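You operate a simulated robot arm through the tools that you are given. There is no shell and no other tool. Be economical: measure what you need, move in short steps, check, and stop when the job is done.

The job below is to be done with a simulated two-armed robot. You get a single attempt, and the scene is never put back.

Task
On the top of the loading dock, fold the striped cloth in half, so that its two short edges meet.

The check looks at the end state, three seconds after you hand in, the way a careful person would. Anything else that was tipped, shoved, dropped, spilled or broken makes it a failure. Flat cloth is picked up by pressing the open fingertips on it (5 to 10 N) and closing them slowly along it; thin cloth reads only 2 to 8 mm in the jaws.

Robot
Two 7-joint arms with two-finger grippers on one trunk, on a base that drives. Base frame: it is fixed to the floor where the robot stands at the start and does not move with it; the origin is under the middle of the robot, x ahead of it, y to its left, z up. Lengths are in mm, angles in degrees, forces in N, time in s.
The left shoulder is at the start at [60, 123, 1020], the right one opposite. With the tool pointing down near the work surface each hand reaches from about 360 to 800 mm from the robot's upright axis, wherever it stands, measured 20 degrees to its own side. Places, roughly: top of the loading dock [600, -100, 900]. Payload 1.47 kg a hand.
The TCP of each hand is the grasp point between the finger pads, 16 mm short of the fingertips. In the tool frame z runs along the fingers and y along their closing line. The gripper opens to 87 mm. The gripper's body begins 55 mm behind the TCP.
Orientation is that of the tool frame in the base frame, as a unit quaternion [x, y, z, w]. With the fingers straight down and closing along the base's y, the tool's x points along the base's -x, its y along +y and its z along -z.

Tools
- The arms move only by the tool arm_command. It takes "left_increments", "right_increments" or both (then of equal length, played together; a hand with none holds still); each is a list of rows, each a list of 7 numbers: the shift along the tool's x, y, z in units of 50 mm (1.0 is 50 mm), then the turn, a rotation vector about the tool's x, y, z in units of 8 degrees (1.0 is 8 degrees), then the finger opening in mm, from 0 to 87. In form: [[tx, ty, tz, ax, ay, az, grip], ...]. A call has 1 to 10 rows; each row shifts and turns the commanded pose from where the row before left it, along the tool's axes as they then stand. A call with a number of a shift or a turn outside -1 to 1 is refused whole. Each row takes 0.2 s and may step no farther than 50 mm and 8.6 degrees from the row before; otherwise, or with a gripper value out of range, the whole call is refused. Where a pose cannot be reached the arm comes as near as it can. A force on the tool above 40 N (or 10 N above the force at the start of the call, whichever is more), or a blocked arm, ends the call early, and 0.2 s more pass. The fingers move at their own pace (about 153 mm/s each) and stop on an object; they squeeze with about 28 N. The grip force told is the motor's: it shows also when the fingers shut on nothing. Time passes only in rows, and 0.2 s behind the last, so rows that do not move let the fingers close. It gives the time, the measured TCP pose, the force on the tool (base axes), the opening and the grip force at its end, in the units of the frame above (readings bear some noise), with the torque about the TCP (base axes, N m) and any sound that the robot's microphone picked up.
- Cameras (640 x 400 px; columns grow to the right, rows downward): "scene" is now at [86.6, -16.2, 1571.7]; the picture's right is [-0.22, -0.98, 0.00], its down [-0.75, 0.17, -0.64] and it looks along [0.63, -0.14, -0.77] (base axes); focal length 252 px, centre (320, 200). "left" rides on the left gripper at [73, -12, -90] in its tool frame; the picture's right is [0.16, 0.99, 0.00], its down [-0.72, 0.12, -0.68] and it looks along [-0.67, 0.11, 0.73] (tool axes); focal length 247 px, centre (320, 200). "right" rides on the right gripper at [73, 12, -90] in its tool frame; the picture's right is [-0.16, 0.99, 0.00], its down [-0.72, -0.12, -0.68] and it looks along [-0.67, -0.11, 0.73] (tool axes); focal length 247 px, centre (320, 200). There is no depth. A picture from a camera that has moved, and an enlarged one, comes with that camera's place and axes in the base frame and with its lens.
- grab_frame(camera): a new picture of that camera. The clock stands still meanwhile.
- move_column(by): slides the trunk up (or, below 0, down) by that many mm; the arms and the scene camera ride with it, the base frame stays. It gives what a move gives, with no picture.
- steer(legs): drives the robot by 1 to 6 legs, each [ahead, left, turn to the left] in mm, mm and degrees, along the robot's own axes; the way and the turn of a leg run together, so that a leg with both is an arc; at most 1500 mm and 180 degrees a leg. The arms and the cameras ride along, it lands a little off, and it stops where it bumps. It gives what a move gives.
- aim_head(pan, tilt): turns the head with the scene camera to pan (to the left, within 120 degrees either way) and tilt (down, from -29 to 69), counted from straight ahead of the robot. It gives what a move gives.
- enlarge(camera, box): a new picture of the part [left, top, right, bottom] of that camera's present view, enlarged. The clock stands still meanwhile.
- sign_off(): hands the job in; it is judged then, once.

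Work in short steps. Places have to be worked out from the pictures, the camera data and where the tool is seen: move nearer, look again, correct. Check each grasp and each placing, and mend what went wrong. You have 120 turns and 88 pictures in all, those below and enlarged ones among them. Open the grippers and draw the arms clear of the work before you hand the job in, unless the task says otherwise; then end with one line.

The tools are called after ">>>" as a command line: name --argument value ..., lists and objects as JSON in quotes. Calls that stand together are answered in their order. arm_command: Moves the arms, as the interface text tells. Its arguments: {"type":"object","properties":{"left_increments":{"type":"array"},"right_increments":{"type":"array"}},"required":[]} The other tools are called the same way: move_column (by) slides the trunk up or down; steer (legs) drives the base; aim_head (pan, tilt) turns the head that bears the scene camera; grab_frame (camera) takes a picture; enlarge (camera, box) takes an enlarged picture of a part of a camera's view; sign_off () hands the job in.

At the start:

```text
time: 0.0
left_tool_pos: [526.9, 101.3, 1080.1]
left_ee_rot: [0.0, 1.0, 0.0, 0.0]
left_wrist_force: [0.2, 0.4, -0.8]
left_ft_torque: [-0.03, -0.02, -0.02]
left_gripper_width: 86.8
left_grasp_force: 0.1
right_tool_pos: [392.2, -327.3, 1159.0]
right_ee_rot: [0.0, 1.0, -0.001, 0.001]
right_wrist_force: [0.3, -1.1, 0.4]
right_ft_torque: [0.01, 0.02, 0.04]
right_gripper_width: 86.7
right_grasp_force: 0.1
trunk travel left (down, up): [-175.0, 55.0]
robot x, y, heading: [-1.5, -3.3, 0.1]
head pan, tilt: [-12.5, 50.1]
```

scene: 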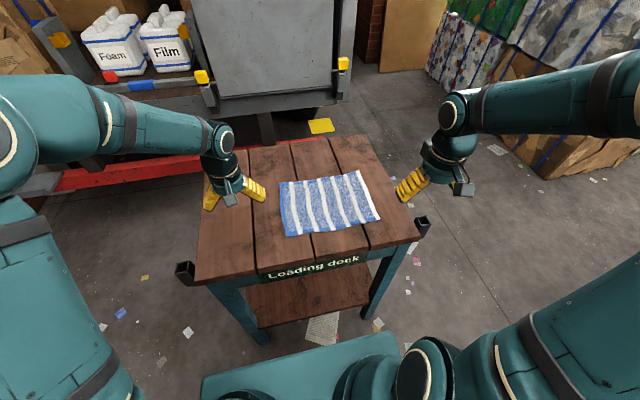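
right: 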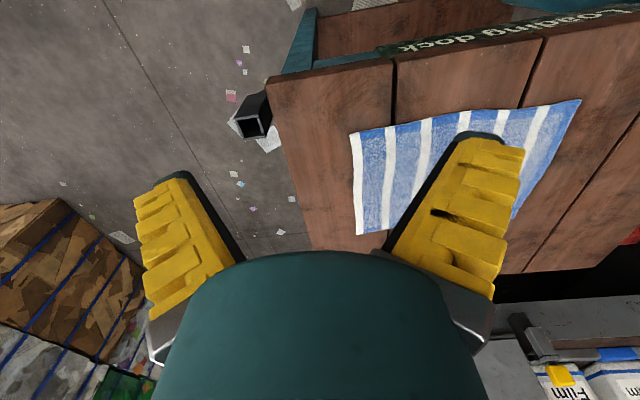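
left: 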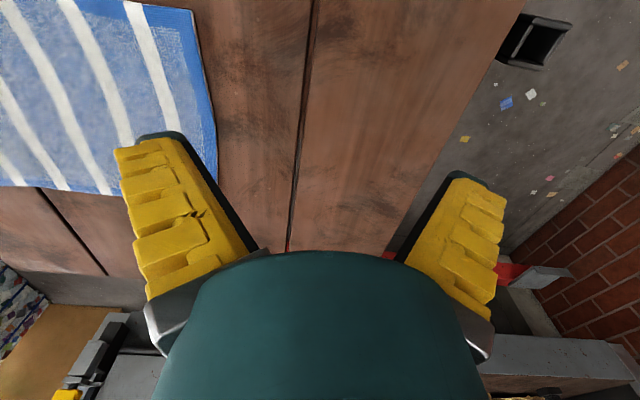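

The cloth spans about x 517–750, y −315 to −8, so its short edges run along x. I will drive round to the table's open right side, so that both hands can take the far short edge and fold it toward the robot.

>>> steer --legs '[[-150, 0, 0], [0, -1050, 0], [785, 0, 0], [0, 0, 90]]'

>>> aim_head --pan 0 --tilt 55

>>> grab_frame --camera "scene"

```text
time: 18.0
left_tool_pos: [524.0, -508.8, 1080.3]
left_ee_rot: [0.708, -0.706, 0.0, 0.0]
left_wrist_force: [0.3, 0.2, 0.6]
left_ft_torque: [-0.01, 0.02, -0.04]
left_gripper_width: 87.0
left_grasp_force: 0.1
right_tool_pos: [953.5, -641.3, 1159.0]
right_ee_rot: [0.708, -0.706, 0.001, -0.001]
right_wrist_force: [0.1, 0.6, -1.1]
right_ft_torque: [-0.03, 0.0, -0.01]
right_gripper_width: 87.1
right_grasp_force: 0.1
trunk travel left (down, up): [-175.0, 55.0]
robot x, y, heading: [625.5, -1032.9, 90.2]
head pan, tilt: [-12.5, 50.1]
```

```text
time: 18.8
left_tool_pos: [523.3, -508.0, 1081.2]
left_ee_rot: [0.708, -0.706, 0.0, 0.0]
left_wrist_force: [0.2, 0.1, 0.1]
left_ft_torque: [-0.01, 0.02, 0.04]
left_gripper_width: 87.1
left_grasp_force: 0.0
right_tool_pos: [953.7, -642.6, 1159.1]
right_ee_rot: [0.708, -0.706, 0.0, 0.0]
right_wrist_force: [-0.2, 0.5, 1.6]
right_ft_torque: [-0.02, 0.01, 0.01]
right_gripper_width: 87.1
right_grasp_force: 0.0
trunk travel left (down, up): [-175.0, 55.0]
robot x, y, heading: [630.2, -1030.7, 90.1]
head pan, tilt: [0.0, 55.0]
```

```text
84 pictures are left
camera scene: at [629.0, -952.2, 1565.4], right [1.0, 0.0, 0.0], down [0.0, -0.82, -0.57], along [0.0, 0.57, -0.82], focal length 252 px, centre (320, 200)
```

scene: 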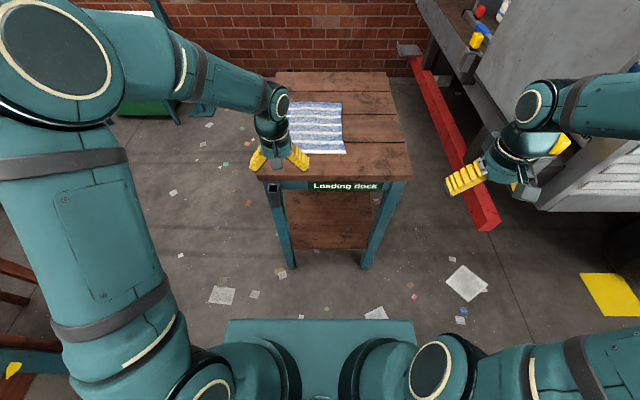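

The robot is in place on the side with the table edge at y≈−406. I'll bring the right hand inward, clear of the truck, then drive 265 mm closer.

>>> arm_command --right_increments '[[0, 0.9, 0, 0, 0, 0, 60], [0, 0.9, 0, 0, 0, 0, 60], [0, 0.9, 0, 0, 0, 0, 60], [0, 0.9, 0, 0, 0, 0, 60]]'

>>> steer --legs '[[265, 0, 0]]'

>>> grab_frame --camera "scene"

```text
time: 19.8
left_tool_pos: [523.0, -508.9, 1080.3]
left_ee_rot: [0.709, -0.706, 0.0, 0.001]
left_wrist_force: [0.1, -0.4, 0.2]
left_ft_torque: [-0.01, -0.02, -0.03]
left_gripper_width: 86.8
left_grasp_force: 0.0
right_tool_pos: [771.6, -640.6, 1159.1]
right_ee_rot: [0.708, -0.706, -0.001, -0.001]
right_wrist_force: [-0.5, 0.6, 0.5]
right_ft_torque: [-0.03, -0.02, 0.02]
right_gripper_width: 64.7
right_grasp_force: 3.8
trunk travel left (down, up): [-175.0, 55.0]
robot x, y, heading: [623.2, -1034.8, 90.6]
head pan, tilt: [0.0, 55.0]
```

```text
time: 21.6
left_tool_pos: [521.1, -244.3, 1080.9]
left_ee_rot: [0.709, -0.705, 0.0, 0.0]
left_wrist_force: [0.6, 0.9, -0.3]
left_ft_torque: [-0.01, 0.01, -0.01]
left_gripper_width: 87.1
left_grasp_force: 0.0
right_tool_pos: [770.8, -375.9, 1159.2]
right_ee_rot: [0.71, -0.705, 0.0, 0.0]
right_wrist_force: [0.4, -0.2, -0.2]
right_ft_torque: [-0.02, 0.03, -0.02]
right_gripper_width: 64.5
right_grasp_force: 3.7
trunk travel left (down, up): [-175.0, 55.0]
robot x, y, heading: [625.5, -769.6, 90.2]
head pan, tilt: [0.0, 55.0]
```

```text
83 pictures are left
camera scene: at [627.5, -687.7, 1565.3], right [1.0, 0.01, 0.0], down [0.0, -0.82, -0.57], along [0.0, 0.57, -0.82], focal length 252 px, centre (320, 200)
```

scene: 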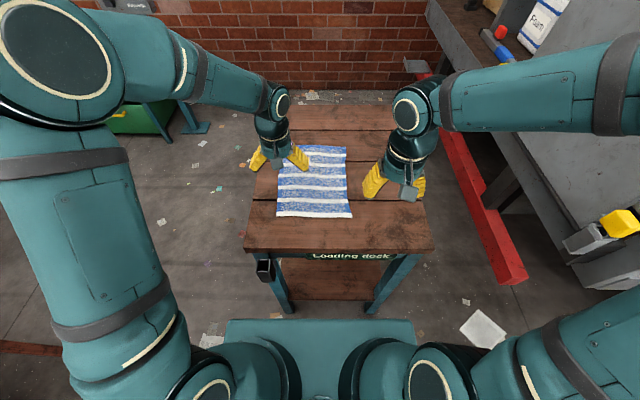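

The hands project where expected, and the cloth is now about x 492–726, y −289 to +17. The far edge is close to the reach limit, so I'll go 45 mm nearer and 15 mm left.

>>> steer --legs '[[45, 15, 0]]'

```text
time: 22.6
left_tool_pos: [504.1, -198.7, 1079.8]
left_ee_rot: [0.71, -0.705, 0.001, 0.0]
left_wrist_force: [-0.2, 0.6, -1.2]
left_ft_torque: [-0.05, -0.08, -0.03]
left_gripper_width: 87.1
left_grasp_force: 0.1
right_tool_pos: [755.7, -331.3, 1157.5]
right_ee_rot: [0.71, -0.704, 0.001, 0.0]
right_wrist_force: [-0.6, 0.3, -0.1]
right_ft_torque: [-0.04, -0.04, 0.0]
right_gripper_width: 64.2
right_grasp_force: 3.0
trunk travel left (down, up): [-175.0, 55.0]
robot x, y, heading: [612.9, -728.2, 90.5]
head pan, tilt: [0.0, 55.0]
```

I'll move both hands to hover about 80 mm above the far corners, with the fingers part closed.

>>> arm_command --left_increments '[[-0.475, -0.035, 0.25, 0, 0, 0, 45], [-0.475, -0.035, 0.25, 0, 0, 0, 45], [-0.475, -0.035, 0.25, 0, 0, 0, 45], [-0.475, -0.035, 0.25, 0, 0, 0, 45], [-0.475, -0.035, 0.25, 0, 0, 0, 45], [-0.475, -0.035, 0.25, 0, 0, 0, 45], [-0.475, -0.035, 0.25, 0, 0, 0, 45], [-0.475, -0.035, 0.25, 0, 0, 0, 45]]' --right_increments '[[-0.81, 0.14, 0.44, 0, 0, 0, 45], [-0.81, 0.14, 0.44, 0, 0, 0, 45], [-0.81, 0.14, 0.44, 0, 0, 0, 45], [-0.81, 0.14, 0.44, 0, 0, 0, 45], [-0.81, 0.14, 0.44, 0, 0, 0, 45], [-0.81, 0.14, 0.44, 0, 0, 0, 45], [-0.81, 0.14, 0.44, 0, 0, 0, 45], [-0.81, 0.14, 0.44, 0, 0, 0, 45]]'

>>> grab_frame --camera "left"

>>> grab_frame --camera "right"

>>> grab_frame --camera "scene"

```text
time: 24.4
left_tool_pos: [518.2, -9.1, 977.7]
left_ee_rot: [0.71, -0.704, 0.002, 0.001]
left_wrist_force: [-0.7, 0.8, 0.3]
left_ft_torque: [-0.04, -0.04, 0.06]
left_gripper_width: 50.7
left_grasp_force: 3.8
right_tool_pos: [697.4, -8.9, 980.5]
right_ee_rot: [0.709, -0.705, 0.001, 0.001]
right_wrist_force: [0.6, 0.6, 0.6]
right_ft_torque: [-0.04, -0.03, -0.02]
right_gripper_width: 50.6
right_grasp_force: 3.9
trunk travel left (down, up): [-175.0, 55.0]
robot x, y, heading: [611.9, -727.8, 90.5]
head pan, tilt: [0.0, 55.0]
```

```text
82 pictures are left
camera left: at [529.3, -81.5, 1068.0], right [-0.99, -0.16, 0.0], down [-0.12, 0.73, 0.68], along [-0.11, 0.67, -0.74], focal length 247 px, centre (320, 200)
```

left: 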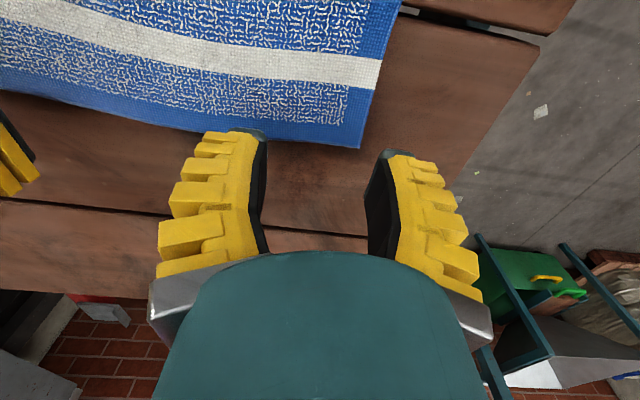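

```text
81 pictures are left
camera right: at [686.9, -81.6, 1071.2], right [-0.99, 0.15, 0.0], down [0.11, 0.73, 0.68], along [0.1, 0.67, -0.74], focal length 247 px, centre (320, 200)
```

right: 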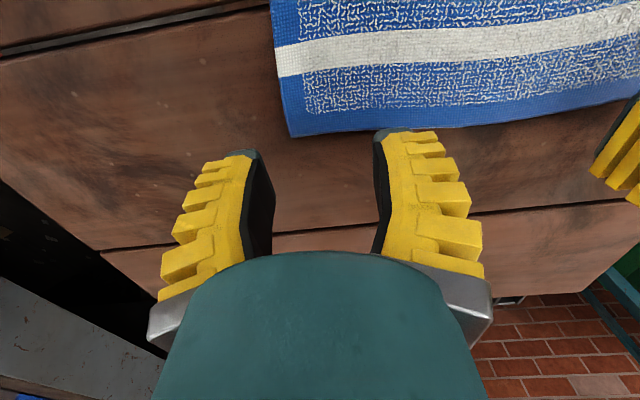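

```text
80 pictures are left
camera scene: at [612.0, -641.5, 1565.1], right [1.0, 0.01, 0.0], down [0.01, -0.82, -0.57], along [0.0, 0.57, -0.82], focal length 252 px, centre (320, 200)
```

scene: 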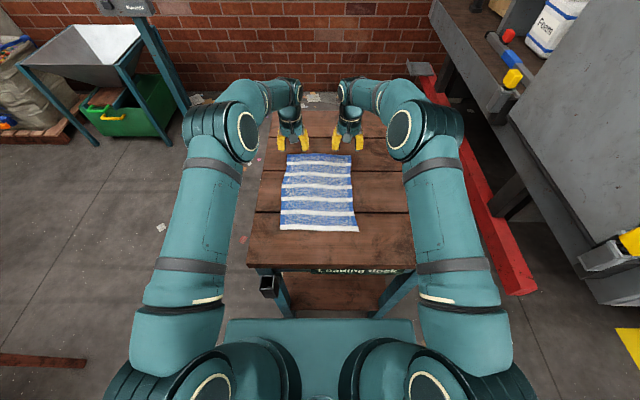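

From the wrist cameras, the far corners are about (483, 12) and (723, 6). The hands are nearly over them, so I'll trim x and y slightly, descend 40 mm and look again.

>>> arm_command --left_increments '[[-0.04, 0.06, 0.4, 0, 0, 0, 30], [-0.04, 0.06, 0.4, 0, 0, 0, 30]]' --right_increments '[[0, 0.03, 0.43, 0, 0, 0, 30], [0, 0.03, 0.42, 0, 0, 0, 30]]'

>>> grab_frame --camera "left"

>>> grab_frame --camera "right"

```text
time: 25.0
left_tool_pos: [513.5, -7.0, 943.2]
left_ee_rot: [0.709, -0.705, -0.002, -0.001]
left_wrist_force: [-1.0, 0.4, 6.2]
left_ft_torque: [-0.03, -0.07, -0.03]
left_gripper_width: 34.6
left_grasp_force: 4.2
right_tool_pos: [694.3, -11.4, 943.0]
right_ee_rot: [0.709, -0.705, -0.003, -0.001]
right_wrist_force: [1.4, -0.1, 6.8]
right_ft_torque: [-0.04, 0.05, -0.03]
right_gripper_width: 34.5
right_grasp_force: 4.0
trunk travel left (down, up): [-175.0, 55.0]
robot x, y, heading: [611.0, -727.0, 90.3]
head pan, tilt: [0.0, 55.0]
```

```text
79 pictures are left
camera left: at [524.8, -80.7, 1032.3], right [-0.99, -0.16, 0.0], down [-0.12, 0.72, 0.68], along [-0.11, 0.67, -0.73], focal length 247 px, centre (320, 200)
```

left: 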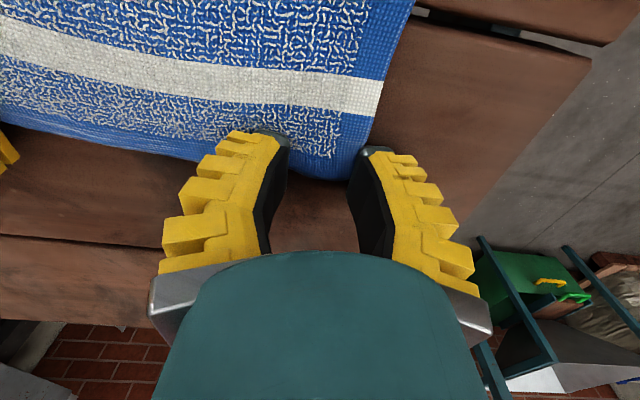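

```text
78 pictures are left
camera right: at [684.5, -85.0, 1032.8], right [-0.99, 0.15, 0.0], down [0.11, 0.72, 0.68], along [0.1, 0.68, -0.73], focal length 247 px, centre (320, 200)
```

right: 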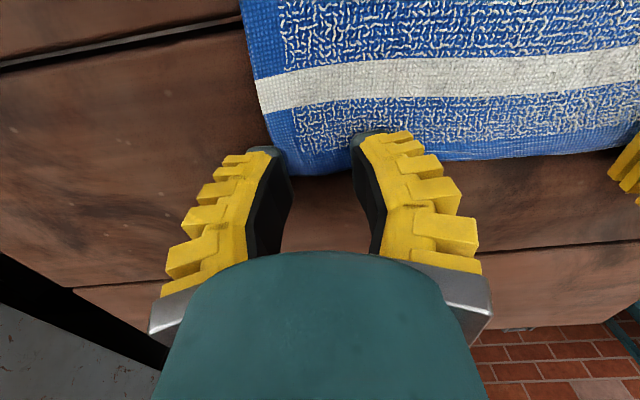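

The tips already touch at TCP z≈943, so the table top is near 927 and the corners are closer in, at about (490, −1) and (717, −7). I'll lift 12 mm and shift both hands inward from the edges.

>>> arm_command --left_increments '[[0, 0, -0.4, 0, 0, 0, 34], [0.28, -0.16, 0, 0, 0, 0, 34], [0, 0, 0.08, 0, 0, 0, 34]]' --right_increments '[[0, 0, -0.4, 0, 0, 0, 34], [0.26, 0.16, 0, 0, 0, 0, 34], [0, 0, 0.08, 0, 0, 0, 34]]'

>>> grab_frame --camera "left"

>>> grab_frame --camera "right"

```text
time: 25.8
left_tool_pos: [520.9, -19.2, 956.5]
left_ee_rot: [0.71, -0.704, 0.001, 0.001]
left_wrist_force: [-0.5, -0.6, -0.5]
left_ft_torque: [0.0, 0.01, -0.01]
left_gripper_width: 40.1
left_grasp_force: 4.4
right_tool_pos: [685.3, -21.7, 955.4]
right_ee_rot: [0.71, -0.704, 0.001, 0.001]
right_wrist_force: [0.3, 0.3, -0.4]
right_ft_torque: [0.03, -0.01, -0.03]
right_gripper_width: 40.1
right_grasp_force: 3.7
trunk travel left (down, up): [-175.0, 55.0]
robot x, y, heading: [614.7, -729.3, 90.5]
head pan, tilt: [0.0, 55.0]
```

```text
77 pictures are left
camera left: at [532.4, -93.0, 1045.9], right [-0.99, -0.16, 0.0], down [-0.12, 0.72, 0.68], along [-0.11, 0.67, -0.73], focal length 247 px, centre (320, 200)
```

left: 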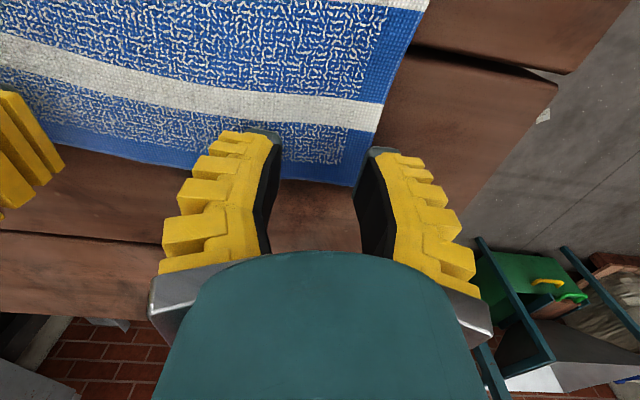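

```text
76 pictures are left
camera right: at [676.3, -95.9, 1045.8], right [-0.99, 0.15, 0.0], down [0.11, 0.73, 0.68], along [0.1, 0.67, -0.73], focal length 247 px, centre (320, 200)
```

right: 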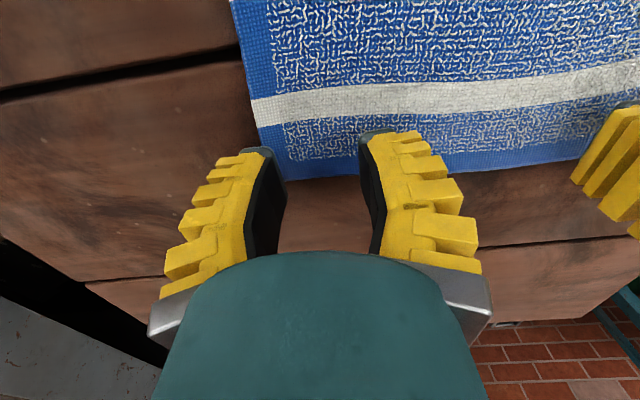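

The corners are now about (495, 1) and (711, −8). I'll shift each hand about 9 mm further inward, set roughly 30 mm opening, and press down gently.

>>> arm_command --left_increments '[[0, -0.18, 0, 0, 0, 0, 28], [0, 0, 0.14, 0, 0, 0, 28], [0, 0, 0.12, 0, 0, 0, 28], [0, 0, 0.06, 0, 0, 0, 28]]' --right_increments '[[0, 0.18, 0, 0, 0, 0, 28], [0, 0, 0.14, 0, 0, 0, 28], [0, 0, 0.12, 0, 0, 0, 28], [0, 0, 0.06, 0, 0, 0, 28]]'

```text
time: 26.8
left_tool_pos: [530.8, -21.2, 943.1]
left_ee_rot: [0.709, -0.705, -0.002, -0.002]
left_wrist_force: [0.1, 0.2, 11.1]
left_ft_torque: [0.04, 0.0, -0.01]
left_gripper_width: 32.4
left_grasp_force: 2.2
right_tool_pos: [677.4, -23.5, 944.4]
right_ee_rot: [0.71, -0.704, -0.002, -0.001]
right_wrist_force: [0.2, 0.2, 11.9]
right_ft_torque: [-0.03, 0.01, 0.0]
right_gripper_width: 32.5
right_grasp_force: 2.2
trunk travel left (down, up): [-175.0, 55.0]
robot x, y, heading: [611.1, -728.0, 90.3]
head pan, tilt: [0.0, 55.0]
```

Contact is about 11 N, slightly high. I'll ease off a little and close slowly.

>>> arm_command --left_increments '[[0, 0, -0.04, 0, 0, 0, 28], [0, 0, 0, 0, 0, 0, 24], [0, 0, 0, 0, 0, 0, 20], [0, 0, 0, 0, 0, 0, 16], [0, 0, 0, 0, 0, 0, 12], [0, 0, 0, 0, 0, 0, 8], [0, 0, 0, 0, 0, 0, 4], [0, 0, 0, 0, 0, 0, 0], [0, 0, 0, 0, 0, 0, 0]]' --right_increments '[[0, 0, -0.04, 0, 0, 0, 28], [0, 0, 0, 0, 0, 0, 24], [0, 0, 0, 0, 0, 0, 20], [0, 0, 0, 0, 0, 0, 16], [0, 0, 0, 0, 0, 0, 12], [0, 0, 0, 0, 0, 0, 8], [0, 0, 0, 0, 0, 0, 4], [0, 0, 0, 0, 0, 0, 0], [0, 0, 0, 0, 0, 0, 0]]'

>>> grab_frame --camera "left"

>>> grab_frame --camera "right"

```text
time: 28.8
left_tool_pos: [529.5, -21.1, 943.8]
left_ee_rot: [0.71, -0.705, -0.001, -0.001]
left_wrist_force: [1.4, -1.3, 7.5]
left_ft_torque: [-0.01, -0.06, 0.03]
left_gripper_width: 0.0
left_grasp_force: 27.6
right_tool_pos: [677.8, -23.8, 944.1]
right_ee_rot: [0.709, -0.705, -0.001, -0.001]
right_wrist_force: [-0.5, -1.1, 6.7]
right_ft_torque: [-0.01, 0.05, 0.02]
right_gripper_width: 0.0
right_grasp_force: 28.1
trunk travel left (down, up): [-175.0, 55.0]
robot x, y, heading: [612.9, -725.4, 90.5]
head pan, tilt: [0.0, 55.0]
```

```text
75 pictures are left
camera left: at [541.3, -94.4, 1033.0], right [-0.99, -0.16, 0.0], down [-0.12, 0.72, 0.68], along [-0.11, 0.67, -0.73], focal length 247 px, centre (320, 200)
```

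left: 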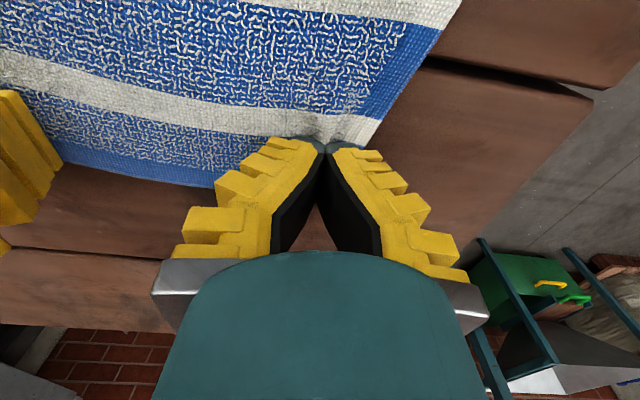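

```text
74 pictures are left
camera right: at [667.5, -97.3, 1032.9], right [-0.99, 0.15, 0.0], down [0.11, 0.72, 0.68], along [0.1, 0.67, -0.73], focal length 247 px, centre (320, 200)
```

right: 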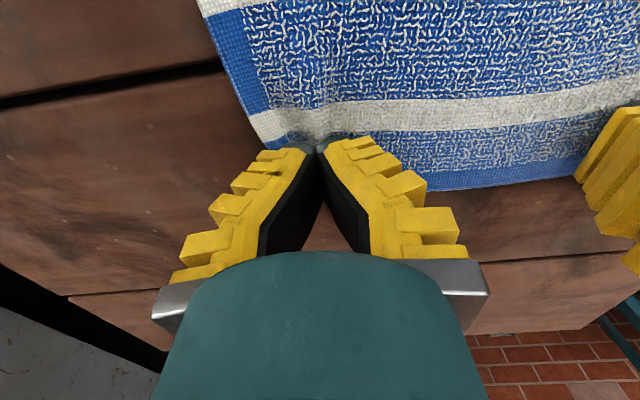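

The width reads 0, so the cloth probably slipped. A small lift will test it.

>>> arm_command --left_increments '[[0, 0, -0.3, 0, 0, 0, 0], [0, 0, -0.3, 0, 0, 0, 0]]' --right_increments '[[0, 0, -0.3, 0, 0, 0, 0], [0, 0, -0.3, 0, 0, 0, 0]]'

>>> grab_frame --camera "left"

>>> grab_frame --camera "right"

```text
time: 29.4
left_tool_pos: [530.2, -21.8, 973.5]
left_ee_rot: [0.709, -0.705, 0.001, 0.0]
left_wrist_force: [0.3, -0.5, 0.2]
left_ft_torque: [0.0, -0.03, 0.03]
left_gripper_width: 0.0
left_grasp_force: 27.6
right_tool_pos: [677.4, -21.0, 972.5]
right_ee_rot: [0.709, -0.705, 0.0, 0.0]
right_wrist_force: [0.1, -1.0, 0.2]
right_ft_torque: [-0.01, -0.01, -0.02]
right_gripper_width: 0.0
right_grasp_force: 28.2
trunk travel left (down, up): [-175.0, 55.0]
robot x, y, heading: [612.5, -726.2, 90.4]
head pan, tilt: [0.0, 55.0]
```

```text
73 pictures are left
camera left: at [540.8, -93.9, 1062.4], right [-0.99, -0.16, 0.0], down [-0.12, 0.72, 0.68], along [-0.11, 0.67, -0.73], focal length 247 px, centre (320, 200)
```

left: 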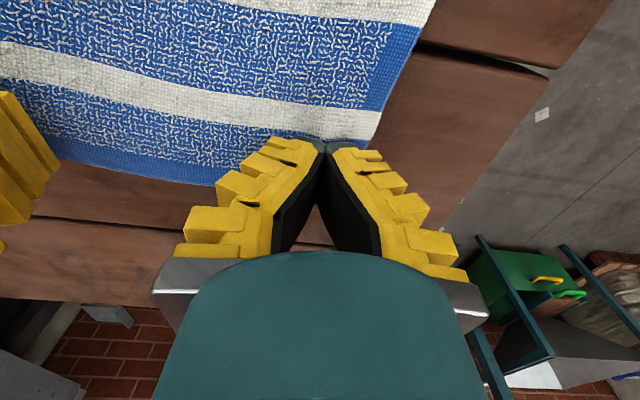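

```text
72 pictures are left
camera right: at [668.2, -96.2, 1062.3], right [-0.99, 0.15, 0.0], down [0.11, 0.72, 0.68], along [0.1, 0.67, -0.73], focal length 247 px, centre (320, 200)
```

right: 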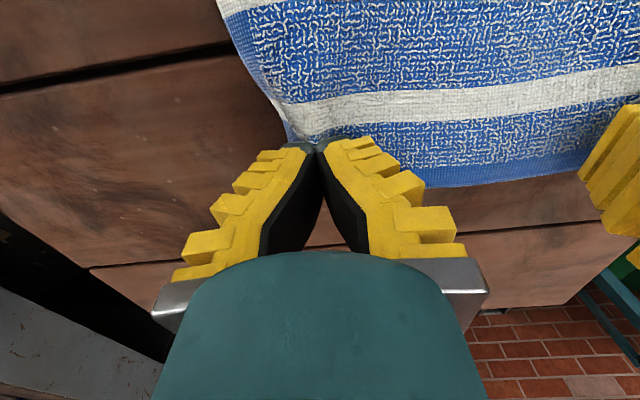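

The right corner seems to curl upward, so I'll check from the scene camera.

>>> enlarge --camera "scene" --box '[240, 100, 400, 240]'

>>> enlarge --camera "right" --box '[220, 60, 420, 185]'

```text
2.86 times, centred on (320, 170) of scene
camera zoom: at [612.5, -644.7, 1565.3], right [1.0, 0.01, 0.0], down [0.01, -0.82, -0.57], along [0.0, 0.57, -0.82], focal length 720 px, centre (320, 286)
```

zoom: 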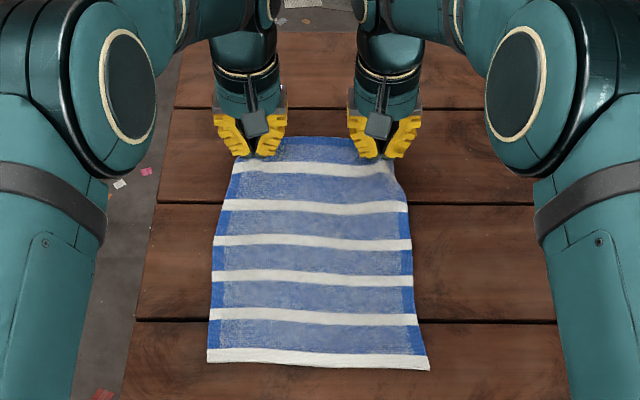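

```text
3.20 times, centred on (320, 122) of right
camera zoom: at [668.2, -96.2, 1062.3], right [-0.99, 0.15, 0.0], down [0.11, 0.72, 0.68], along [0.1, 0.67, -0.73], focal length 790 px, centre (320, 448)
```

zoom: 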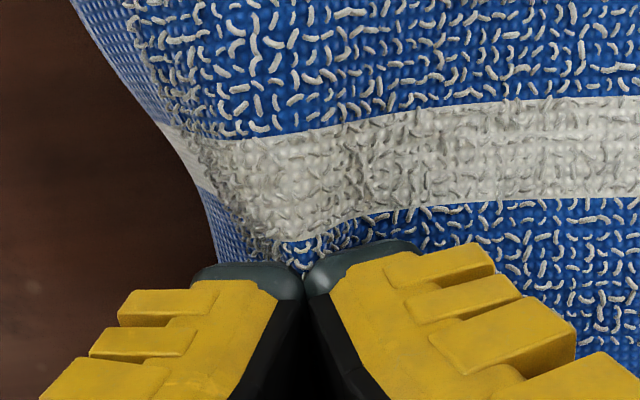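

The right hand holds only a shred of cloth and the left nothing. I'll lower, release, lift a little and look before regrasping with a wider opening.

>>> arm_command --left_increments '[[0, 0, 0, 0, 0, 0, 0], [0, 0, 0, 0, 0, 0, 40], [0, 0, 0, 0, 0, 0, 40], [0, 0, 0, 0, 0, 0, 40]]' --right_increments '[[0, 0, 0.45, 0, 0, 0, 0], [0, 0, 0, 0, 0, 0, 40], [0, 0, 0, 0, 0, 0, 40], [0, 0, -0.45, 0, 0, 0, 40]]'

>>> grab_frame --camera "left"

>>> grab_frame --camera "right"

```text
time: 30.4
left_tool_pos: [529.6, -20.7, 973.4]
left_ee_rot: [0.71, -0.705, 0.0, -0.001]
left_wrist_force: [-0.3, -0.1, -0.4]
left_ft_torque: [0.03, 0.04, 0.01]
left_gripper_width: 45.6
left_grasp_force: 4.2
right_tool_pos: [678.7, -23.0, 972.0]
right_ee_rot: [0.709, -0.705, 0.0, 0.001]
right_wrist_force: [0.4, 0.1, 0.4]
right_ft_torque: [0.04, 0.04, 0.02]
right_gripper_width: 46.0
right_grasp_force: 3.8
trunk travel left (down, up): [-175.0, 55.0]
robot x, y, heading: [610.2, -725.6, 90.3]
head pan, tilt: [0.0, 55.0]
```

```text
69 pictures are left
camera left: at [540.9, -94.1, 1062.6], right [-0.99, -0.16, 0.0], down [-0.12, 0.72, 0.68], along [-0.11, 0.67, -0.73], focal length 247 px, centre (320, 200)
```

left: 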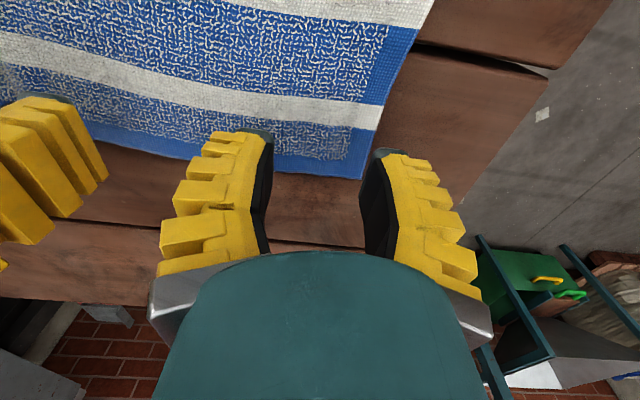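

```text
68 pictures are left
camera right: at [667.9, -96.4, 1062.9], right [-0.99, 0.15, 0.0], down [0.11, 0.72, 0.68], along [0.1, 0.67, -0.73], focal length 247 px, centre (320, 200)
```

right: 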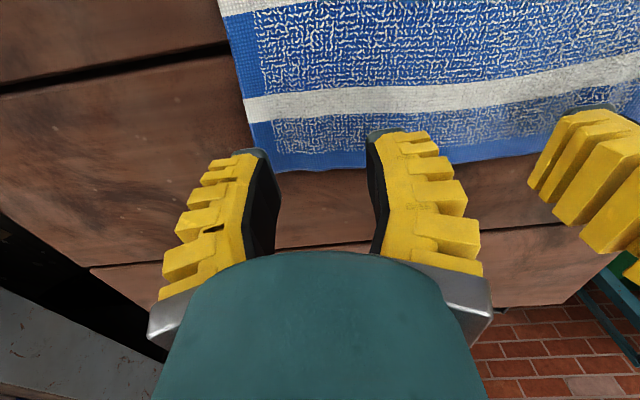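

Corners are about (495, 7) and (713, −2). I'll re-press a bit further inboard with about 10 N and close more slowly.

>>> arm_command --left_increments '[[-0.1, -0.1, 0.2, 0, 0, 0, 32], [0, 0, 0.25, 0, 0, 0, 32], [0, 0, 0.12, 0, 0, 0, 32], [0, 0, 0.07, 0, 0, 0, 32], [0, 0, 0, 0, 0, 0, 32]]' --right_increments '[[-0.06, 0.12, 0.2, 0, 0, 0, 32], [0, 0, 0.25, 0, 0, 0, 32], [0, 0, 0.12, 0, 0, 0, 32], [0, 0, 0.06, 0, 0, 0, 32], [0, 0, 0, 0, 0, 0, 32]]'

```text
time: 31.6
left_tool_pos: [536.6, -14.9, 943.1]
left_ee_rot: [0.71, -0.704, -0.001, -0.001]
left_wrist_force: [-0.1, -0.1, 15.3]
left_ft_torque: [-0.01, 0.03, -0.01]
left_gripper_width: 34.8
left_grasp_force: 8.0
right_tool_pos: [671.7, -20.0, 944.6]
right_ee_rot: [0.709, -0.705, 0.0, -0.001]
right_wrist_force: [0.7, -0.4, 12.6]
right_ft_torque: [-0.01, -0.03, 0.0]
right_gripper_width: 34.2
right_grasp_force: 8.1
trunk travel left (down, up): [-175.0, 55.0]
robot x, y, heading: [609.3, -727.6, 90.5]
head pan, tilt: [0.0, 55.0]
```

The forces are 15 and 13 N, so I'll ease to about 9–10 N and close at 3 mm per row.

>>> arm_command --left_increments '[[0, 0, -0.035, 0, 0, 0, 30], [0, 0, 0, 0, 0, 0, 27], [0, 0, 0, 0, 0, 0, 24], [0, 0, 0, 0, 0, 0, 21], [0, 0, 0, 0, 0, 0, 18], [0, 0, 0, 0, 0, 0, 15], [0, 0, 0, 0, 0, 0, 12], [0, 0, 0, 0, 0, 0, 9]]' --right_increments '[[0, 0, -0.02, 0, 0, 0, 30], [0, 0, 0, 0, 0, 0, 27], [0, 0, 0, 0, 0, 0, 24], [0, 0, 0, 0, 0, 0, 21], [0, 0, 0, 0, 0, 0, 18], [0, 0, 0, 0, 0, 0, 15], [0, 0, 0, 0, 0, 0, 12], [0, 0, 0, 0, 0, 0, 9]]'

>>> enlarge --camera "left" --box '[200, 50, 440, 200]'

>>> enlarge --camera "right" --box '[200, 50, 440, 200]'

```text
time: 33.4
left_tool_pos: [534.6, -17.4, 943.3]
left_ee_rot: [0.709, -0.705, 0.0, 0.0]
left_wrist_force: [-0.7, 0.2, 6.2]
left_ft_torque: [0.02, -0.02, 0.02]
left_gripper_width: 13.4
left_grasp_force: 4.4
right_tool_pos: [672.0, -20.0, 942.3]
right_ee_rot: [0.709, -0.705, 0.0, -0.001]
right_wrist_force: [0.2, 0.2, 7.6]
right_ft_torque: [0.01, 0.01, 0.0]
right_gripper_width: 10.9
right_grasp_force: 8.1
trunk travel left (down, up): [-175.0, 55.0]
robot x, y, heading: [611.2, -729.2, 90.4]
head pan, tilt: [0.0, 55.0]
```

```text
2.67 times, centred on (320, 125) of left
camera zoom: at [546.3, -89.5, 1032.3], right [-0.99, -0.16, 0.0], down [-0.12, 0.72, 0.68], along [-0.11, 0.67, -0.73], focal length 659 px, centre (320, 400)
```

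zoom: 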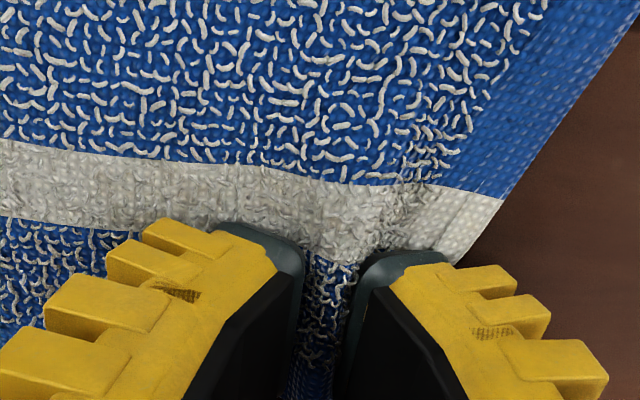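

```text
2.67 times, centred on (320, 125) of right
camera zoom: at [661.6, -94.2, 1032.4], right [-0.99, 0.15, 0.0], down [0.11, 0.72, 0.68], along [0.1, 0.67, -0.73], focal length 659 px, centre (320, 400)
```

zoom: 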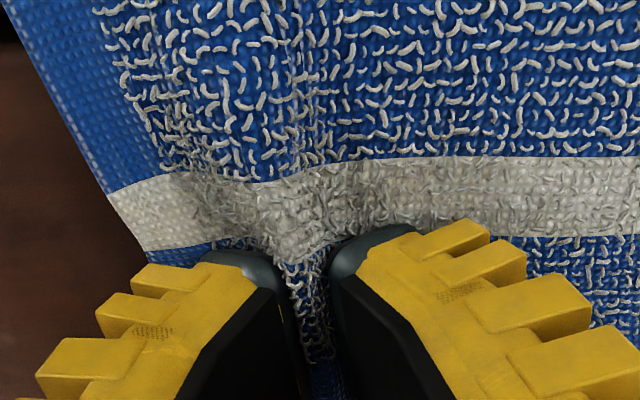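

A cloth ridge has formed between the fingers on both sides, so I'll keep closing.

>>> arm_command --left_increments '[[0, 0, 0.02, 0, 0, 0, 6], [0, 0, 0, 0, 0, 0, 4], [0, 0, 0, 0, 0, 0, 2], [0, 0, 0, 0, 0, 0, 0], [0, 0, 0, 0, 0, 0, 0]]' --right_increments '[[0, 0, 0.01, 0, 0, 0, 6], [0, 0, 0, 0, 0, 0, 4], [0, 0, 0, 0, 0, 0, 2], [0, 0, 0, 0, 0, 0, 0], [0, 0, 0, 0, 0, 0, 0]]'

```text
time: 34.6
left_tool_pos: [536.1, -16.7, 942.9]
left_ee_rot: [0.709, -0.705, 0.0, -0.001]
left_wrist_force: [-0.8, 0.4, 8.6]
left_ft_torque: [-0.02, 0.01, 0.02]
left_gripper_width: 0.3
left_grasp_force: 27.9
right_tool_pos: [671.2, -21.6, 941.9]
right_ee_rot: [0.71, -0.705, -0.001, 0.0]
right_wrist_force: [0.5, 0.6, 11.8]
right_ft_torque: [0.02, -0.02, -0.02]
right_gripper_width: 0.0
right_grasp_force: 28.4
trunk travel left (down, up): [-175.0, 55.0]
robot x, y, heading: [609.6, -728.5, 90.2]
head pan, tilt: [0.0, 55.0]
```

The widths are near zero again, so I'll lift slightly and look.

>>> arm_command --left_increments '[[0, 0, -0.25, 0, 0, 0, 0], [0, 0, -0.25, 0, 0, 0, 0]]' --right_increments '[[0, 0, -0.25, 0, 0, 0, 0], [0, 0, -0.25, 0, 0, 0, 0]]'

>>> enlarge --camera "left" --box '[200, 50, 440, 200]'

>>> enlarge --camera "right" --box '[200, 50, 440, 200]'

```text
time: 35.2
left_tool_pos: [534.7, -16.1, 965.2]
left_ee_rot: [0.709, -0.705, 0.0, 0.0]
left_wrist_force: [-0.5, -0.1, -0.2]
left_ft_torque: [0.01, 0.0, 0.02]
left_gripper_width: 0.0
left_grasp_force: 28.0
right_tool_pos: [671.0, -20.7, 966.3]
right_ee_rot: [0.709, -0.705, 0.0, 0.0]
right_wrist_force: [-0.2, 0.3, -0.6]
right_ft_torque: [0.02, -0.01, -0.01]
right_gripper_width: 0.0
right_grasp_force: 27.8
trunk travel left (down, up): [-175.0, 55.0]
robot x, y, heading: [611.4, -731.9, 90.6]
head pan, tilt: [0.0, 55.0]
```

```text
2.67 times, centred on (320, 125) of left
camera zoom: at [546.3, -89.0, 1055.9], right [-0.99, -0.16, 0.0], down [-0.12, 0.72, 0.68], along [-0.11, 0.67, -0.73], focal length 659 px, centre (320, 400)
```

zoom: 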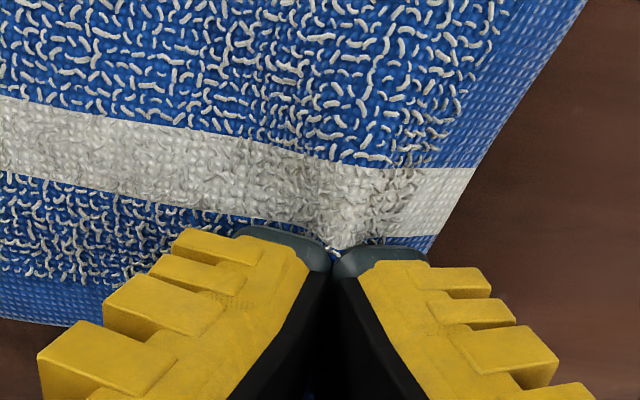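

```text
2.67 times, centred on (320, 125) of right
camera zoom: at [661.8, -94.1, 1056.0], right [-0.99, 0.15, 0.0], down [0.11, 0.73, 0.68], along [0.1, 0.67, -0.73], focal length 659 px, centre (320, 400)
```

zoom: 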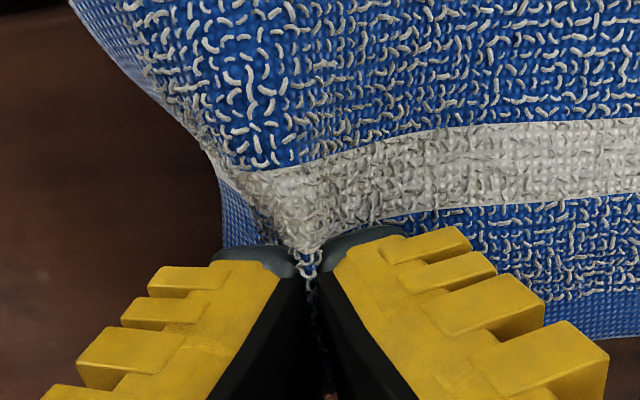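

Both look as if they hold some cloth. I'll lift another 40 mm to verify.

>>> arm_command --left_increments '[[0, 0, -0.27, 0, 0, 0, 0], [0, 0, -0.27, 0, 0, 0, 0], [0, 0, -0.27, 0, 0, 0, 0]]' --right_increments '[[0, 0, -0.27, 0, 0, 0, 0], [0, 0, -0.27, 0, 0, 0, 0], [0, 0, -0.27, 0, 0, 0, 0]]'

>>> enlarge --camera "scene" --box '[240, 100, 400, 240]'

>>> grab_frame --camera "left"

>>> grab_frame --camera "right"

```text
time: 36.0
left_tool_pos: [535.7, -15.4, 1007.0]
left_ee_rot: [0.709, -0.705, 0.0, 0.0]
left_wrist_force: [0.0, -0.2, -0.6]
left_ft_torque: [-0.02, -0.02, 0.01]
left_gripper_width: 0.0
left_grasp_force: 27.9
right_tool_pos: [670.9, -20.0, 1007.8]
right_ee_rot: [0.71, -0.704, 0.0, 0.0]
right_wrist_force: [0.2, 0.6, 0.3]
right_ft_torque: [-0.01, -0.02, -0.02]
right_gripper_width: 0.1
right_grasp_force: 27.9
trunk travel left (down, up): [-175.0, 55.0]
robot x, y, heading: [613.1, -726.6, 90.1]
head pan, tilt: [0.0, 55.0]
```

```text
2.86 times, centred on (320, 170) of scene
camera zoom: at [612.4, -645.1, 1565.4], right [1.0, 0.01, 0.0], down [0.01, -0.82, -0.57], along [0.0, 0.57, -0.82], focal length 720 px, centre (320, 286)
```

zoom: 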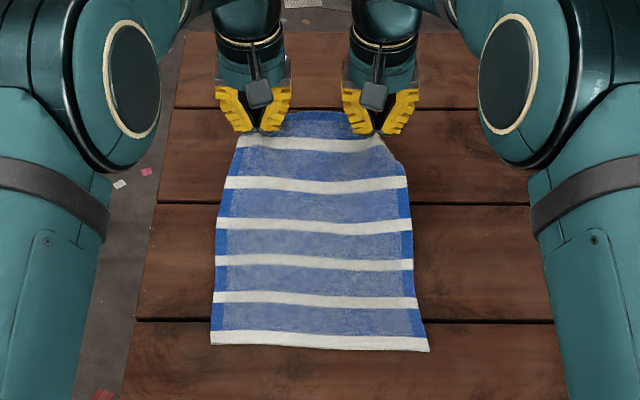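

```text
62 pictures are left
camera left: at [546.6, -88.9, 1096.3], right [-0.99, -0.16, 0.0], down [-0.12, 0.72, 0.68], along [-0.11, 0.67, -0.73], focal length 247 px, centre (320, 200)
```

left: 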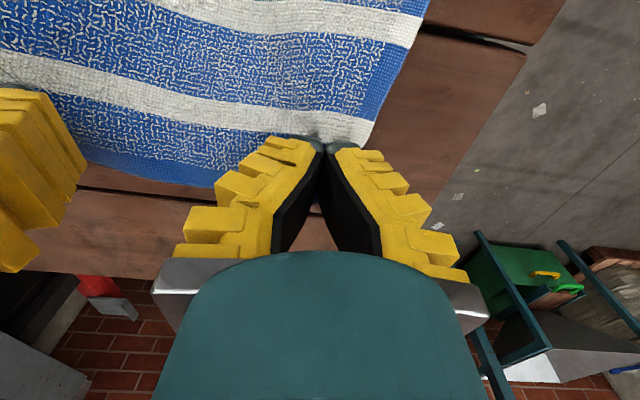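

```text
61 pictures are left
camera right: at [661.5, -93.7, 1097.4], right [-0.99, 0.15, 0.0], down [0.11, 0.72, 0.68], along [0.1, 0.67, -0.73], focal length 247 px, centre (320, 200)
```

right: 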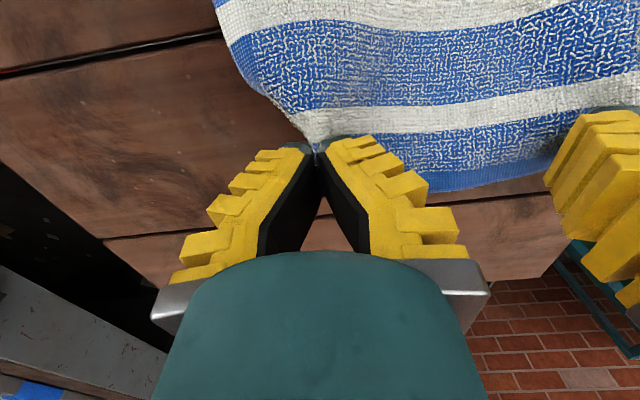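

Both corners are lifted. The near edge is at about y −272 to −283 and the fold line at about y −130. I'll carry both hands along the arc toward the robot.

>>> arm_command --left_increments '[[0.25, 0, -0.21, 0, 0, 0, 0], [0.25, 0, -0.21, 0, 0, 0, 0], [0.3, 0, -0.2, 0, 0, 0, 0], [0.3, 0, -0.2, 0, 0, 0, 0], [0.3, 0, -0.1, 0, 0, 0, 0], [0.3, 0, -0.1, 0, 0, 0, 0], [0.3, 0, -0.05, 0, 0, 0, 0], [0.3, 0, -0.05, 0, 0, 0, 0], [0.3, 0, 0.05, 0, 0, 0, 0], [0.3, 0, 0.05, 0, 0, 0, 0]]' --right_increments '[[0.25, 0, -0.21, 0, 0, 0, 0], [0.25, 0, -0.21, 0, 0, 0, 0], [0.3, 0, -0.2, 0, 0, 0, 0], [0.3, 0, -0.2, 0, 0, 0, 0], [0.3, 0, -0.1, 0, 0, 0, 0], [0.3, 0, -0.1, 0, 0, 0, 0], [0.3, 0, -0.05, 0, 0, 0, 0], [0.3, 0, -0.05, 0, 0, 0, 0], [0.3, 0, 0.05, 0, 0, 0, 0], [0.3, 0, 0.05, 0, 0, 0, 0]]'

>>> grab_frame --camera "scene"

>>> grab_frame --camera "right"

```text
time: 38.2
left_tool_pos: [535.8, -160.6, 1059.0]
left_ee_rot: [0.709, -0.705, -0.001, -0.001]
left_wrist_force: [0.3, 0.2, 0.6]
left_ft_torque: [0.0, 0.01, 0.01]
left_gripper_width: 0.2
left_grasp_force: 28.1
right_tool_pos: [672.8, -165.2, 1057.8]
right_ee_rot: [0.709, -0.705, 0.0, 0.0]
right_wrist_force: [-0.4, -1.3, 0.3]
right_ft_torque: [0.03, 0.01, -0.04]
right_gripper_width: 0.0
right_grasp_force: 29.9
trunk travel left (down, up): [-175.0, 55.0]
robot x, y, heading: [611.0, -729.2, 90.3]
head pan, tilt: [0.0, 55.0]
```

```text
60 pictures are left
camera scene: at [612.4, -645.3, 1565.4], right [1.0, 0.01, 0.0], down [0.01, -0.82, -0.57], along [0.0, 0.57, -0.82], focal length 252 px, centre (320, 200)
```

scene: 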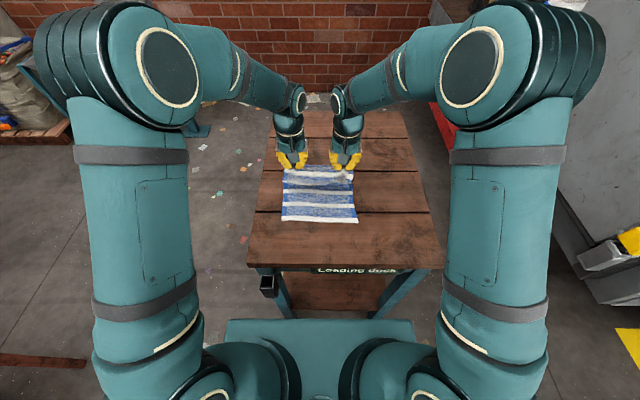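

```text
59 pictures are left
camera right: at [662.5, -239.3, 1148.2], right [-0.99, 0.15, 0.0], down [0.11, 0.72, 0.68], along [0.1, 0.67, -0.73], focal length 247 px, centre (320, 200)
```

right: 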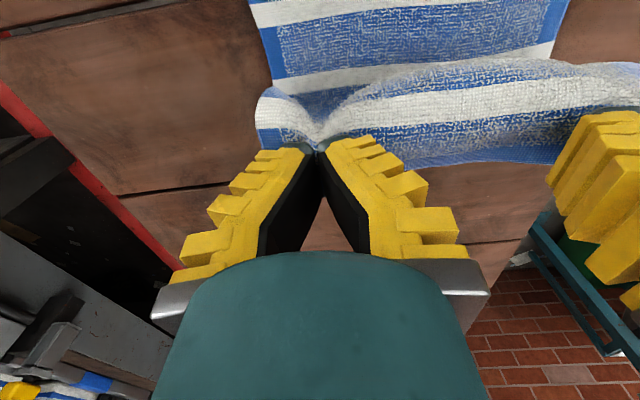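

The cloth follows well. I'll tilt both hands 40° so the fingers point away from the robot, which turns the held edge toward it, then check.

>>> arm_command --left_increments '[[0, 0, 0, 0, -1, 0, 0], [0, 0, 0, 0, -1, 0, 0], [0, 0, 0, 0, -1, 0, 0], [0, 0, 0, 0, -1, 0, 0], [0, 0, 0, 0, -1, 0, 0], [0.38, 0, -0.13, 0, 0, 0, 0], [0.38, 0, -0.13, 0, 0, 0, 0]]' --right_increments '[[0, 0, 0, 0, -1, 0, 0], [0, 0, 0, 0, -1, 0, 0], [0, 0, 0, 0, -1, 0, 0], [0, 0, 0, 0, -1, 0, 0], [0, 0, 0, 0, -1, 0, 0], [0.38, 0, -0.13, 0, 0, 0, 0], [0.38, 0, -0.13, 0, 0, 0, 0]]'

>>> grab_frame --camera "right"

>>> enlarge --camera "scene" --box '[240, 100, 400, 240]'

```text
time: 40.0
left_tool_pos: [523.2, -189.5, 1066.7]
left_ee_rot: [0.687, -0.632, -0.233, -0.273]
left_wrist_force: [-0.1, 0.4, 0.5]
left_ft_torque: [0.02, 0.04, -0.01]
left_gripper_width: 0.0
left_grasp_force: 27.7
right_tool_pos: [682.6, -194.9, 1067.9]
right_ee_rot: [-0.639, 0.681, 0.275, 0.23]
right_wrist_force: [0.5, 0.3, 0.0]
right_ft_torque: [-0.02, 0.01, -0.02]
right_gripper_width: 0.0
right_grasp_force: 26.6
trunk travel left (down, up): [-175.0, 55.0]
robot x, y, heading: [611.0, -728.5, 90.5]
head pan, tilt: [0.0, 55.0]
stopped in row 7 (left hand): the arm was blocked; the commanded pose is now the measured one
```

```text
58 pictures are left
camera right: at [669.2, -308.4, 1086.8], right [-0.97, 0.15, 0.18], down [0.2, 0.08, 0.98], along [0.13, 0.99, -0.11], focal length 247 px, centre (320, 200)
```

right: 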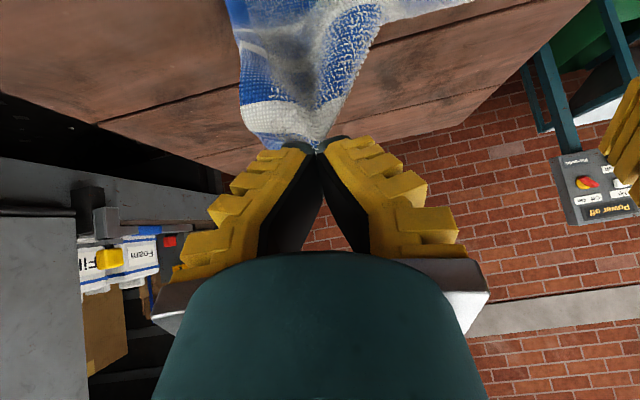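

```text
2.86 times, centred on (320, 170) of scene
camera zoom: at [612.3, -643.9, 1565.3], right [1.0, 0.01, 0.0], down [0.01, -0.82, -0.57], along [0.0, 0.57, -0.82], focal length 720 px, centre (320, 286)
```

zoom: 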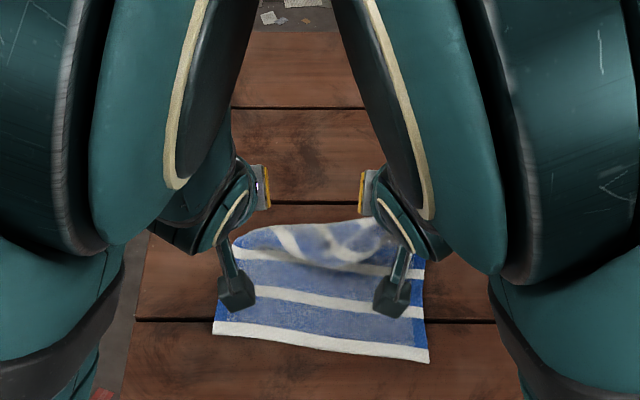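

The left arm was blocked and the hands yawed a bit. I'll check whether the left hand still holds the cloth.

>>> grab_frame --camera "left"

>>> grab_frame --camera "scene"

```text
56 pictures are left
camera left: at [538.8, -303.0, 1086.6], right [-0.97, -0.17, -0.18], down [-0.2, 0.08, 0.98], along [-0.15, 0.98, -0.11], focal length 247 px, centre (320, 200)
```

left: 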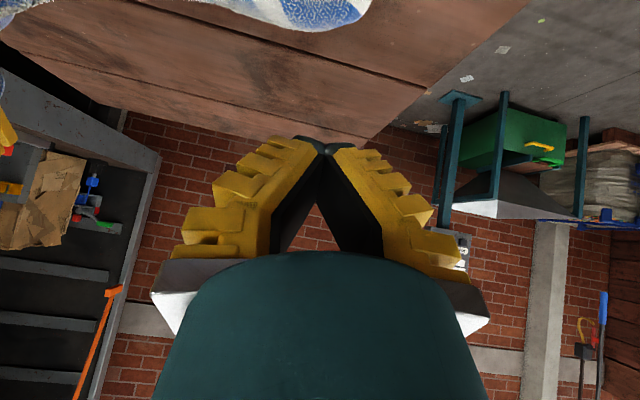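

```text
55 pictures are left
camera scene: at [612.3, -643.9, 1565.3], right [1.0, 0.01, 0.0], down [0.01, -0.82, -0.57], along [0.0, 0.57, -0.82], focal length 252 px, centre (320, 200)
```

scene: 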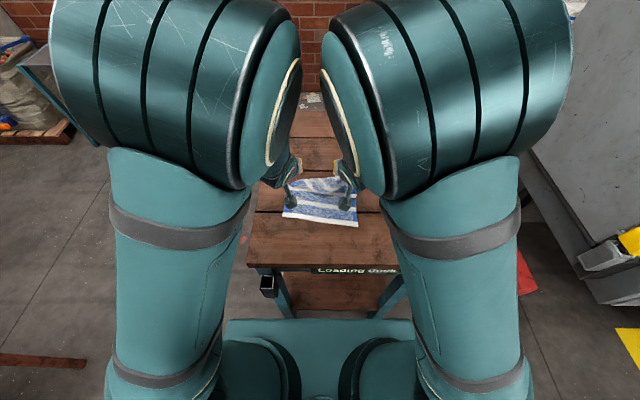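

The left hand lost its corner and the two elbows block each other when tilted together. I'll work one arm at a time, first straightening the left hand and moving it out of the way.

>>> arm_command --left_increments '[[0, 0, 0, -0.07, 0.873, 0.088, 0], [0, 0, 0, -0.07, 0.873, 0.088, 0], [0, 0, 0, -0.07, 0.873, 0.088, 0], [0, 0, 0, -0.07, 0.873, 0.088, 0], [0, 0, 0, -0.07, 0.873, 0.088, 0], [0, 0, 0, -0.07, 0.873, 0.088, 0], [0, 0.9, -0.2, 0, 0, 0, 0], [0, 0.9, -0.2, 0, 0, 0, 0], [0, 0.9, 0, 0, 0, 0, 0], [0, 0.9, 0, 0, 0, 0, 30]]'

>>> grab_frame --camera "scene"

>>> grab_frame --camera "left"

```text
time: 42.2
left_tool_pos: [343.5, -191.2, 1087.1]
left_ee_rot: [0.708, -0.706, 0.0, 0.0]
left_wrist_force: [0.6, -0.2, 1.2]
left_ft_torque: [0.01, 0.0, 0.02]
left_gripper_width: 36.4
left_grasp_force: 4.3
right_tool_pos: [680.7, -193.9, 1067.3]
right_ee_rot: [-0.64, 0.68, 0.275, 0.231]
right_wrist_force: [0.2, 0.3, 0.3]
right_ft_torque: [-0.01, -0.01, -0.04]
right_gripper_width: 0.1
right_grasp_force: 28.5
trunk travel left (down, up): [-175.0, 55.0]
robot x, y, heading: [615.0, -730.3, 90.3]
head pan, tilt: [0.0, 55.0]
```

```text
54 pictures are left
camera scene: at [611.3, -644.5, 1565.3], right [1.0, 0.01, 0.0], down [0.01, -0.82, -0.57], along [0.0, 0.57, -0.82], focal length 252 px, centre (320, 200)
```

scene: 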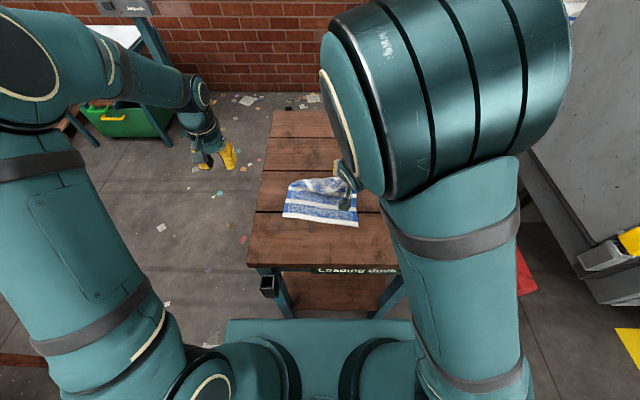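

```text
53 pictures are left
camera left: at [354.4, -264.1, 1176.9], right [-0.99, -0.16, 0.0], down [-0.12, 0.72, 0.68], along [-0.11, 0.67, -0.73], focal length 247 px, centre (320, 200)
```

left: 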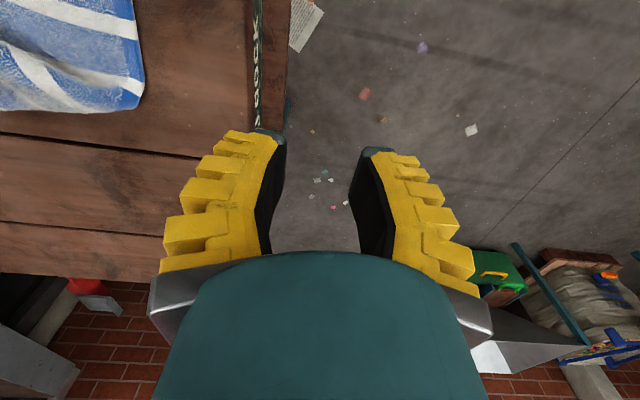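

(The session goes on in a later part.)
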